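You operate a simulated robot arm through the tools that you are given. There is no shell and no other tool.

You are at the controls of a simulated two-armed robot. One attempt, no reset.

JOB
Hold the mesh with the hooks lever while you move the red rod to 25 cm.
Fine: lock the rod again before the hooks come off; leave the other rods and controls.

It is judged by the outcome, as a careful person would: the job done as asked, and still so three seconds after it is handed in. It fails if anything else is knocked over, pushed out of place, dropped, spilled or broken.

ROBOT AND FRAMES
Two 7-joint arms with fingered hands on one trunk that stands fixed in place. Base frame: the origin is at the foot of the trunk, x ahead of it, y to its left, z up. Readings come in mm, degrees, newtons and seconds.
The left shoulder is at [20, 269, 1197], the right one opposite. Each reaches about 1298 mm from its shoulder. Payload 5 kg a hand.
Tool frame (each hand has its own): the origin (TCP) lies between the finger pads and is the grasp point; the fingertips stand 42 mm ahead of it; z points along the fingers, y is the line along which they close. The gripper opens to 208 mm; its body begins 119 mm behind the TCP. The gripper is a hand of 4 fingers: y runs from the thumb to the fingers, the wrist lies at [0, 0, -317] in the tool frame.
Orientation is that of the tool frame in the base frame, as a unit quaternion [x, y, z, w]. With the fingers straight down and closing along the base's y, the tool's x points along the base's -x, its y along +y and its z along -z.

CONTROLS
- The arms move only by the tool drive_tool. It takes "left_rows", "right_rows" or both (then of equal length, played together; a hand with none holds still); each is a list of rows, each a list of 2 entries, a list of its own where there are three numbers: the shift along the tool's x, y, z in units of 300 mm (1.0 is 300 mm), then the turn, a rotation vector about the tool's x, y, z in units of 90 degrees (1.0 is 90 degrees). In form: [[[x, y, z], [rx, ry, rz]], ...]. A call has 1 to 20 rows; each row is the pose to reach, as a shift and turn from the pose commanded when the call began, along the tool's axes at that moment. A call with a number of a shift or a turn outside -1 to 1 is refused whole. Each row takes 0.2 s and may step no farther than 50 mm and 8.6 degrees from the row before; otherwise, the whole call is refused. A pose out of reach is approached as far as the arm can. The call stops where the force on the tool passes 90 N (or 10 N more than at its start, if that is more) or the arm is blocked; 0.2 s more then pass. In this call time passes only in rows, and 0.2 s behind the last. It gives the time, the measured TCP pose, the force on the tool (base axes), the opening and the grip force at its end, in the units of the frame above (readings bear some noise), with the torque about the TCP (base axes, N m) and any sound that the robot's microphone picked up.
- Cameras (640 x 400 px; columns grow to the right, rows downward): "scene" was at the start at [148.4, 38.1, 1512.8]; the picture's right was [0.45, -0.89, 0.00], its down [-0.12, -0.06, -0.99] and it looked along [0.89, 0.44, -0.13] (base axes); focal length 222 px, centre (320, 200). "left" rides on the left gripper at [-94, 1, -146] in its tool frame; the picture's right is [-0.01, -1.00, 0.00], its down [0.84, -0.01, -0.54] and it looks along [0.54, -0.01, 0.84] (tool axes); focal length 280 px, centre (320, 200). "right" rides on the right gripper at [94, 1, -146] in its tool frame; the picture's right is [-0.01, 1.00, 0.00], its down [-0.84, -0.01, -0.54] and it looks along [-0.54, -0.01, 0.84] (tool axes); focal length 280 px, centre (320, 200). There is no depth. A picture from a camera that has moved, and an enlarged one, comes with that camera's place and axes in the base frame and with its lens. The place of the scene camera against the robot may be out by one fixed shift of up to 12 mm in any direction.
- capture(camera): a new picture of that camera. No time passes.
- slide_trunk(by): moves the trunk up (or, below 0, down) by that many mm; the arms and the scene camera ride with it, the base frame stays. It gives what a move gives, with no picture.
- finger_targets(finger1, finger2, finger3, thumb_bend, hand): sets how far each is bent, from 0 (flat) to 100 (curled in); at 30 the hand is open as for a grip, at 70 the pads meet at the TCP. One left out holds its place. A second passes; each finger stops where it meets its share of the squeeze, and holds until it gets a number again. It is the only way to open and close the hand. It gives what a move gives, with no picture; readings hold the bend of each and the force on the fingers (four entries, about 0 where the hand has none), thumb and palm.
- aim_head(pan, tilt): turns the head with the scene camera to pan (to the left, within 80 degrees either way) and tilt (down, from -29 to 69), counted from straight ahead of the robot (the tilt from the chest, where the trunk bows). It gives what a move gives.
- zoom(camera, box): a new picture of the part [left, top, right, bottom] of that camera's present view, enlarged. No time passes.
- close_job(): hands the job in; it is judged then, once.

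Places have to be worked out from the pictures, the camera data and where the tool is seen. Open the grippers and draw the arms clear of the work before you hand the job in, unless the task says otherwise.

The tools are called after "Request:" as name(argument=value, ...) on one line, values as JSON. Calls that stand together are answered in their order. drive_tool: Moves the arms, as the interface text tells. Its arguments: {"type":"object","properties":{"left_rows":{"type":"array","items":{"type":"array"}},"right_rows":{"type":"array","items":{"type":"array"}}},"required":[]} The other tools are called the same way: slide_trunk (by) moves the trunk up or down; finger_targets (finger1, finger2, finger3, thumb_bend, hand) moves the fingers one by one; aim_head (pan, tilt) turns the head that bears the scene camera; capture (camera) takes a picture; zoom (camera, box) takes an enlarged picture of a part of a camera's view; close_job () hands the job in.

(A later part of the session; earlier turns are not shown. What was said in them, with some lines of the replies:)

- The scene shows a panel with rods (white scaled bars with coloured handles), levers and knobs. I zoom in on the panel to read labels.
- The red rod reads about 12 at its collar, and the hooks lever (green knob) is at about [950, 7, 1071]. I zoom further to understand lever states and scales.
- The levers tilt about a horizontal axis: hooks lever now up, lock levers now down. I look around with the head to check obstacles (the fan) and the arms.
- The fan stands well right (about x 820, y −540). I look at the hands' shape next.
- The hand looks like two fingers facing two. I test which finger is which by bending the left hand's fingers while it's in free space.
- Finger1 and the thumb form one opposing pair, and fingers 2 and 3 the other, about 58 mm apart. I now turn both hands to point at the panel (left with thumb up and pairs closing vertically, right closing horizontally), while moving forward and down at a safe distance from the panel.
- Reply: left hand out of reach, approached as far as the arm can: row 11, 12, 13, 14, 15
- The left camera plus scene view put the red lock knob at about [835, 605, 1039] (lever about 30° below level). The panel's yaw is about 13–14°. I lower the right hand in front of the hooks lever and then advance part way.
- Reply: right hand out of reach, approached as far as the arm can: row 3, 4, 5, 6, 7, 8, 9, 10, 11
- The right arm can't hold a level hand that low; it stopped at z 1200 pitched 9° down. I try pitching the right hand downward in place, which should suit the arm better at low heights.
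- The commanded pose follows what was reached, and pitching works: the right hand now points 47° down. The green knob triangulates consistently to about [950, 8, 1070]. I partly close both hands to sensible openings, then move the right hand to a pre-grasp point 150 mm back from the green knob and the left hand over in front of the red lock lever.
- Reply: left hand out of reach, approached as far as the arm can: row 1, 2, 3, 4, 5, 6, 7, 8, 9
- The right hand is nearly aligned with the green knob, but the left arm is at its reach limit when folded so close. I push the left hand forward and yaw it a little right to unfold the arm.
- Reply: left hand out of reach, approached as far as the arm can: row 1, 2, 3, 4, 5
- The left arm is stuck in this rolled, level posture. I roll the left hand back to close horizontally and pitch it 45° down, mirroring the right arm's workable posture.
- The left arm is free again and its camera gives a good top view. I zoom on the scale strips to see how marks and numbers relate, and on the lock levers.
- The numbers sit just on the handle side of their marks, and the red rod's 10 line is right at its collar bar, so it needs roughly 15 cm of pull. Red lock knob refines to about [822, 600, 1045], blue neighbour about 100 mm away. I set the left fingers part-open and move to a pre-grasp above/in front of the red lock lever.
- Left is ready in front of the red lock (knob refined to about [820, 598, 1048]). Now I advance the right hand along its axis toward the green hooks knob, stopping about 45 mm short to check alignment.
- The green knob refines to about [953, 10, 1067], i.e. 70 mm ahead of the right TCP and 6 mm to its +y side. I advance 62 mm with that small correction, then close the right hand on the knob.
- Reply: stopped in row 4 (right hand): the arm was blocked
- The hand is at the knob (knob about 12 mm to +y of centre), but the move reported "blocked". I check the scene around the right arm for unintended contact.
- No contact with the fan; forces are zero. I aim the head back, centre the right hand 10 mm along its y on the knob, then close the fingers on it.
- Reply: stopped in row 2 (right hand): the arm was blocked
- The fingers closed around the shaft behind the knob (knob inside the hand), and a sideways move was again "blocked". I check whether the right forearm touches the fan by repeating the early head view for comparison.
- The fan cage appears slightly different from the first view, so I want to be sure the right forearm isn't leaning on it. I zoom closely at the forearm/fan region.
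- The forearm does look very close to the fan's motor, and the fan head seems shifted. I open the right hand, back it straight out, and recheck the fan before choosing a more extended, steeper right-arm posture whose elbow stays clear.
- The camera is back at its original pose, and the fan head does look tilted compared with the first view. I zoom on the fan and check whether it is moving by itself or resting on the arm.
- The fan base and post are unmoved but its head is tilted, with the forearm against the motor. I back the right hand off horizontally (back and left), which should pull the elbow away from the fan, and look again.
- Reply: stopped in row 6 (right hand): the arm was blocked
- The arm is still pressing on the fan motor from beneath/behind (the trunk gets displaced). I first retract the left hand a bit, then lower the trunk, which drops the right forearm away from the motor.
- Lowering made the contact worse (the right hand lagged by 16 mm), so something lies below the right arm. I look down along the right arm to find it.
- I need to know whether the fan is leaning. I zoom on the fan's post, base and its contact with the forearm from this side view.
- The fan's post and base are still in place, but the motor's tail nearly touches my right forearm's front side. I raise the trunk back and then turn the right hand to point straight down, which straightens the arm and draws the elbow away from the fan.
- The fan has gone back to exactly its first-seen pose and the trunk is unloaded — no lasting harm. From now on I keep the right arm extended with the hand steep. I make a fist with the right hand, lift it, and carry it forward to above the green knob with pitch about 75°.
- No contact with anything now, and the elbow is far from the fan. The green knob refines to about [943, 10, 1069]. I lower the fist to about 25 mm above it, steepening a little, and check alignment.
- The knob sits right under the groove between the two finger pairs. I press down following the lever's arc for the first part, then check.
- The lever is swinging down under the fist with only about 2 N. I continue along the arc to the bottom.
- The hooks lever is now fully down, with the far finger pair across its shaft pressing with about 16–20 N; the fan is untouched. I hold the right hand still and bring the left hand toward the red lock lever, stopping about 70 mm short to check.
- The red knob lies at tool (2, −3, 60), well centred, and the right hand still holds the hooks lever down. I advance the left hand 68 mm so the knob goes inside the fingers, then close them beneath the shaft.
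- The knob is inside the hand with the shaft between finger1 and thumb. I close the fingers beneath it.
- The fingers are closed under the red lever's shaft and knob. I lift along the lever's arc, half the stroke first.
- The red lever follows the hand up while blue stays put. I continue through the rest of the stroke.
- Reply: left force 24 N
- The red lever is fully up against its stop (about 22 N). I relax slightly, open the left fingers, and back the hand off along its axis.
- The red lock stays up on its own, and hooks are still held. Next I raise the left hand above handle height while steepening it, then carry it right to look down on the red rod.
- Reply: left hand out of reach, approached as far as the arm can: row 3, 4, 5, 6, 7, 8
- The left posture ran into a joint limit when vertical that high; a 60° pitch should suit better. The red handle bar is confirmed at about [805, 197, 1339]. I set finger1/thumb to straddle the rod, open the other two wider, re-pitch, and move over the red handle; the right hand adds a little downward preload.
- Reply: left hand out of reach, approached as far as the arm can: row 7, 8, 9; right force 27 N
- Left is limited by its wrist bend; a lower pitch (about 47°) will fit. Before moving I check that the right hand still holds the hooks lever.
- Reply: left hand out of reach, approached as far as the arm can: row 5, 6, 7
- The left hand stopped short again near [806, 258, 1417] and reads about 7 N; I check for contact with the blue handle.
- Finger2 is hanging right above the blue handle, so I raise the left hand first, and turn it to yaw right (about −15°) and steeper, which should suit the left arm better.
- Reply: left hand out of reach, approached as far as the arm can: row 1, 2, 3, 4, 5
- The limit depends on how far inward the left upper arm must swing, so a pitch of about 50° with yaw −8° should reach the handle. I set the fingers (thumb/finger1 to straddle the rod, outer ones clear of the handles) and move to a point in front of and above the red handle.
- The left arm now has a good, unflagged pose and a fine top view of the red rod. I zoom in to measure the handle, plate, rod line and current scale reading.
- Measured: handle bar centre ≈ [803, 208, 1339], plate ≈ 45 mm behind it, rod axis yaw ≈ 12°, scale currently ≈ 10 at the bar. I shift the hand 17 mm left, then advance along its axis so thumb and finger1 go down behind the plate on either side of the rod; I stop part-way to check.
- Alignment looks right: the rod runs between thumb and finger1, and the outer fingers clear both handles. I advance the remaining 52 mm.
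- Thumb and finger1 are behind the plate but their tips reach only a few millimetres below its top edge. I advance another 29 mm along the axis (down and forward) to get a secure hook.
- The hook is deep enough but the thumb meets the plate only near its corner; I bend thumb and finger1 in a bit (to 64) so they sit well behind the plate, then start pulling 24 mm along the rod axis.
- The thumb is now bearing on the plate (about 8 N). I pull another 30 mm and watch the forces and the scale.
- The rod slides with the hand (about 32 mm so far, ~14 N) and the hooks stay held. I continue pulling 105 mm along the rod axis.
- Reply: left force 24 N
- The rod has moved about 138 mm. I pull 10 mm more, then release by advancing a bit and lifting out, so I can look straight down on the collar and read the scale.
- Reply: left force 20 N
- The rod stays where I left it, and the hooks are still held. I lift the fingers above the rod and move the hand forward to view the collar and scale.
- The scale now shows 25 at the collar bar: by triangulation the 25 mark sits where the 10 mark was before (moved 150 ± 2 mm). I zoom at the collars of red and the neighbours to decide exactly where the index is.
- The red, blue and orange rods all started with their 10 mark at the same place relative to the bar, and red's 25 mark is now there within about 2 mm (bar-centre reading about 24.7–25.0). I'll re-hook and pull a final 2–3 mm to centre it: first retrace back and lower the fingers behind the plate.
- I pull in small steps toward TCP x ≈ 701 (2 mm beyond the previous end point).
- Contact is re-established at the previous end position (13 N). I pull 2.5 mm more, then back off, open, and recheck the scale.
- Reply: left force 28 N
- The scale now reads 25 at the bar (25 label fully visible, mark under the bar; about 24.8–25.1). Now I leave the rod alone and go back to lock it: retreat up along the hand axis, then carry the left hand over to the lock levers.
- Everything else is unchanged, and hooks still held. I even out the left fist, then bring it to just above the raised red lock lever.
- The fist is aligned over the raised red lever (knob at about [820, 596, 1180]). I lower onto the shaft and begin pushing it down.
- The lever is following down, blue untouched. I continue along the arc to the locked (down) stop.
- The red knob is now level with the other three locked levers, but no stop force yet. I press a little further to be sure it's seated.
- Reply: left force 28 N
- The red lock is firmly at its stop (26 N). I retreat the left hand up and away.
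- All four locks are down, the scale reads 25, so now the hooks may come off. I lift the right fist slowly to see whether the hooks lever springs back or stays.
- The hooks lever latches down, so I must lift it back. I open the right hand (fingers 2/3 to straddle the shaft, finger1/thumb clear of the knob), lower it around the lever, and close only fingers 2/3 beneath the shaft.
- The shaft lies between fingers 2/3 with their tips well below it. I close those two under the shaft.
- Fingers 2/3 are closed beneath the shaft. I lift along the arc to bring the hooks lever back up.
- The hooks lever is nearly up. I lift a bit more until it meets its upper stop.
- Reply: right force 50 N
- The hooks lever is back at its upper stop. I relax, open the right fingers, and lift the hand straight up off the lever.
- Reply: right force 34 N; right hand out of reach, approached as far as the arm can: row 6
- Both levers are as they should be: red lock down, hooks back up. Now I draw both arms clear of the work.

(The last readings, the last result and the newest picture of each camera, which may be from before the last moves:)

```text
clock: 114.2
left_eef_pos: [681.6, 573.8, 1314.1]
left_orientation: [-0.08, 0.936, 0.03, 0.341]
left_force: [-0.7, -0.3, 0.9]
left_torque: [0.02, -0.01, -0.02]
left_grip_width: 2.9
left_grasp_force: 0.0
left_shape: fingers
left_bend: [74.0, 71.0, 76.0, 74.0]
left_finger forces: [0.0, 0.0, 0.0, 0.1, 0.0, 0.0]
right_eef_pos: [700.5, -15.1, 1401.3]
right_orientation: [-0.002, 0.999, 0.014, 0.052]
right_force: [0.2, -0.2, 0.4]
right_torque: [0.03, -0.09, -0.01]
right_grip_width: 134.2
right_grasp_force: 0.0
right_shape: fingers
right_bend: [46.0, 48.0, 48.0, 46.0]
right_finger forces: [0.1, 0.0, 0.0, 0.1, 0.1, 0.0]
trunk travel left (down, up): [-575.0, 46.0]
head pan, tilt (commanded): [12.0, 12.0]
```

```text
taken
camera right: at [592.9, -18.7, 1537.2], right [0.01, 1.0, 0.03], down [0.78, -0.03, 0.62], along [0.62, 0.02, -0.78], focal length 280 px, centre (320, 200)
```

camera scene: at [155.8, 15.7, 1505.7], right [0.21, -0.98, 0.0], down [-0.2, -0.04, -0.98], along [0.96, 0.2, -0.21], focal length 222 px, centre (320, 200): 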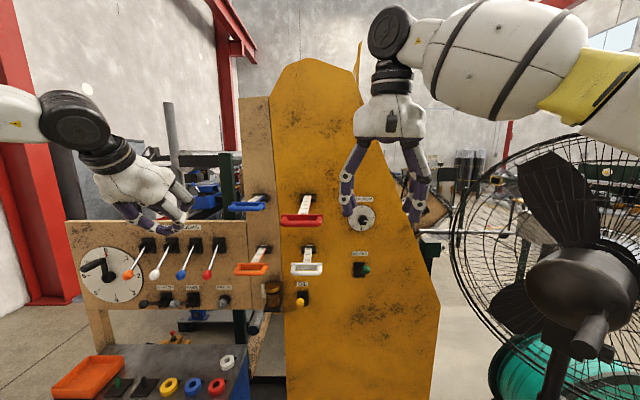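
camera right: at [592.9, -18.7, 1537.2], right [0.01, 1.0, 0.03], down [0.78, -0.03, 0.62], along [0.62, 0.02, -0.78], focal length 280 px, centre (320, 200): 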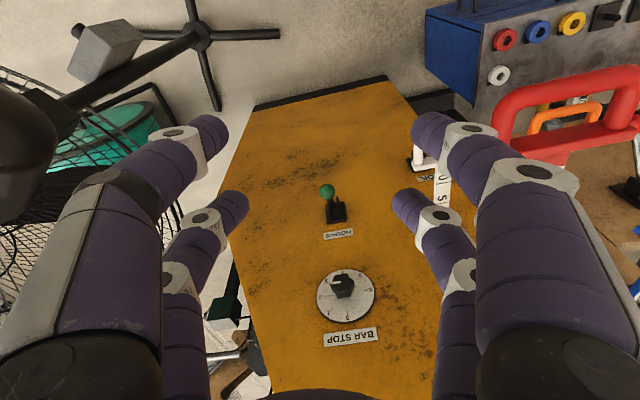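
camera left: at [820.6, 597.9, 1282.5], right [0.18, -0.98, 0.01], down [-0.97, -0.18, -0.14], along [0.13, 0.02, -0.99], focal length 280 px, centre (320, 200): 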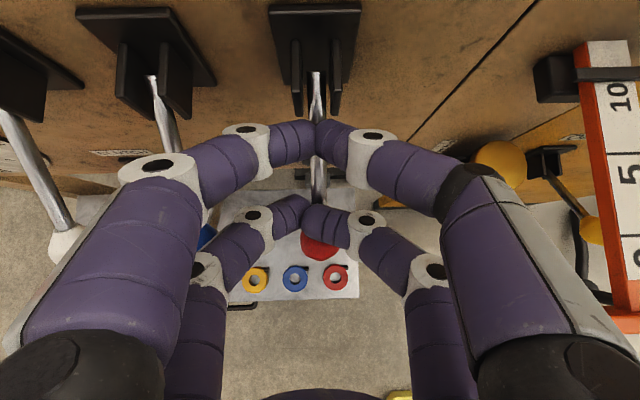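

All clear. I move the right hand a little further up and back so that opening its fingers can't come near the extended red handle, then open both hands.

Request:
drive_tool(right_rows=[[[0.045, -0.02, -0.055], [0, 0, 0]], [[0.09, -0.04, -0.11], [0, 0, 0]], [[0.134, -0.06, -0.165], [0, 0, 0]], [[0.178, -0.08, -0.22], [0, 0, 0]]])

Request:
finger_targets(hand="right", finger1=30, finger2=30, finger3=30, thumb_bend=30)

Request:
finger_targets(hand="left", finger1=30, finger2=30, finger3=30, thumb_bend=30)

Request:
capture(camera="scene")

Request:
zoom(camera="scene", box=[270, 180, 340, 230])

Request:
zoom(camera="scene", box=[60, 200, 240, 330])

Request:
zoom(camera="scene", box=[230, 190, 400, 310])

```text
clock: 115.2
left_eef_pos: [682.6, 574.0, 1313.4]
left_orientation: [-0.08, 0.936, 0.03, 0.341]
left_force: [0.3, -0.5, 0.3]
left_torque: [0.01, -0.01, -0.05]
left_grip_width: 3.0
left_grasp_force: 0.1
left_shape: fingers
left_bend: [74.0, 71.0, 76.0, 74.0]
left_finger forces: [0.1, 0.0, 0.0, 0.0, 0.1, 0.0]
right_eef_pos: [640.2, -43.4, 1459.5]
right_orientation: [-0.004, 0.998, 0.015, 0.053]
right_force: [0.0, 0.0, -0.3]
right_torque: [-0.04, 0.02, -0.02]
right_grip_width: 134.5
right_grasp_force: 0.0
right_shape: fingers
right_bend: [46.0, 48.0, 48.0, 46.0]
right_finger forces: [0.1, 0.0, 0.0, 0.0, 0.0, 0.0]
trunk travel left (down, up): [-575.0, 46.0]
head pan, tilt (commanded): [12.0, 12.0]
```

```text
clock: 116.2
left_eef_pos: [682.5, 573.8, 1312.2]
left_orientation: [-0.079, 0.936, 0.029, 0.341]
left_force: [0.2, 0.3, 0.1]
left_torque: [-0.03, -0.02, -0.01]
left_grip_width: 2.9
left_grasp_force: 0.1
left_shape: fingers
left_bend: [74.0, 71.0, 76.0, 74.0]
left_finger forces: [0.0, 0.0, 0.0, 0.0, 0.0, 0.0]
right_eef_pos: [642.2, -41.3, 1460.6]
right_orientation: [-0.002, 0.998, 0.014, 0.053]
right_force: [0.0, 0.5, -0.2]
right_torque: [0.01, 0.06, 0.02]
right_grip_width: 218.1
right_grasp_force: 0.1
right_shape: fingers
right_bend: [30.0, 30.0, 30.0, 30.0]
right_finger forces: [0.0, 0.0, 0.1, 0.0, 0.0, 0.0]
trunk travel left (down, up): [-575.0, 46.0]
head pan, tilt (commanded): [12.0, 12.0]
```

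```text
clock: 117.2
left_eef_pos: [681.5, 572.8, 1313.0]
left_orientation: [-0.08, 0.937, 0.03, 0.34]
left_force: [-0.5, 0.1, 0.1]
left_torque: [0.04, -0.02, -0.03]
left_grip_width: 218.0
left_grasp_force: 0.0
left_shape: fingers
left_bend: [30.0, 30.0, 30.0, 30.0]
left_finger forces: [0.0, 0.0, 0.0, 0.1, 0.0, 0.0]
right_eef_pos: [641.7, -44.1, 1459.7]
right_orientation: [-0.001, 0.999, 0.015, 0.052]
right_force: [-0.1, 0.5, 0.1]
right_torque: [0.01, -0.01, -0.01]
right_grip_width: 218.3
right_grasp_force: 0.1
right_shape: fingers
right_bend: [30.0, 30.0, 30.0, 30.0]
right_finger forces: [0.1, 0.1, 0.0, 0.1, 0.0, 0.0]
trunk travel left (down, up): [-575.0, 46.0]
head pan, tilt (commanded): [12.0, 12.0]
```

```text
taken
camera scene: at [156.6, 16.1, 1505.5], right [0.21, -0.98, 0.0], down [-0.2, -0.04, -0.98], along [0.96, 0.2, -0.21], focal length 222 px, centre (320, 200)
```

scene: 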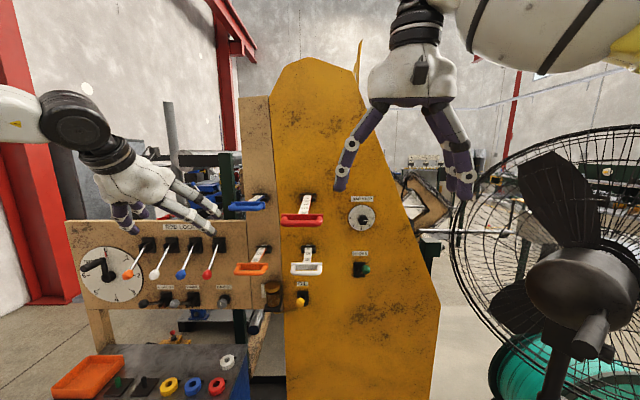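

```text
8.00 times, centred on (305, 205) of scene
camera zoom: at [156.6, 16.1, 1505.5], right [0.21, -0.98, 0.0], down [-0.2, -0.04, -0.98], along [0.96, 0.2, -0.21], focal length 1777 px, centre (440, 160)
```

zoom: 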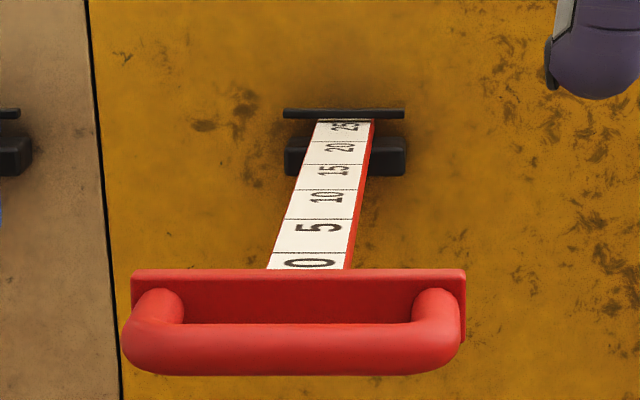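

```text
3.08 times, centred on (150, 265) of scene
camera zoom: at [156.6, 16.1, 1505.5], right [0.21, -0.98, 0.0], down [-0.2, -0.04, -0.98], along [0.96, 0.2, -0.21], focal length 684 px, centre (843, 0)
```

zoom: 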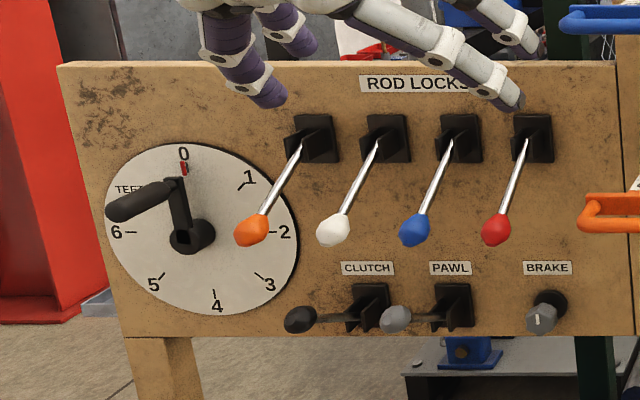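

```text
3.33 times, centred on (315, 250) of scene
camera zoom: at [156.6, 16.1, 1505.5], right [0.21, -0.98, 0.0], down [-0.2, -0.04, -0.98], along [0.96, 0.2, -0.21], focal length 740 px, centre (337, 33)
```

zoom: 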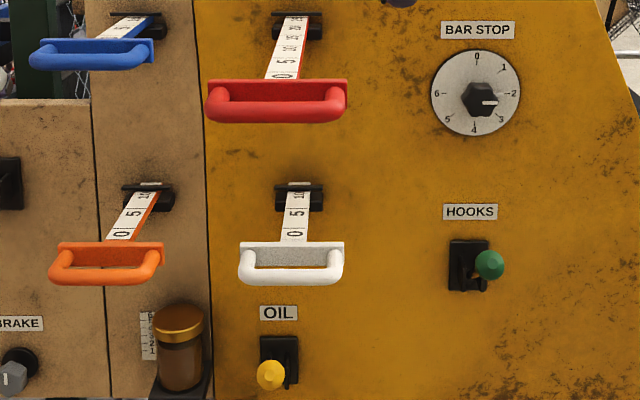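

The red rod reads 25 and its lock is down. The hooks lever is back up, the other rods and controls look unchanged, and both hands are open and clear of the panel. The trunk shows no load, so nothing is touching the fan. I hand the job in.

Request:
close_job()

```text
The job is handed in.
```

The red rod is at 25 cm and locked again, and the hooks are off. The 25 mark sits under the collar bar, and I put the reading at 24.8 to 25.15 cm.

- **Order:** I put the hooks lever down first and kept the right hand on it. Then I raised the red lock, pulled the rod out and pushed the lock back down to its stop. Only after that did I lift the hooks lever back up.
- **Hooks lever:** it latches in the down position rather than springing back. I held it there anyway until the rod was locked.
- **Other rods and controls:** in the final pictures they look the same as at the start.
- **Fan:** early on, my right forearm pushed the head of the standing fan and tilted it. When I drew the arm back, the head returned to where it was at the start. The base and post did not move, and I kept that arm away from it afterwards.

Both hands are open and drawn back from the panel.
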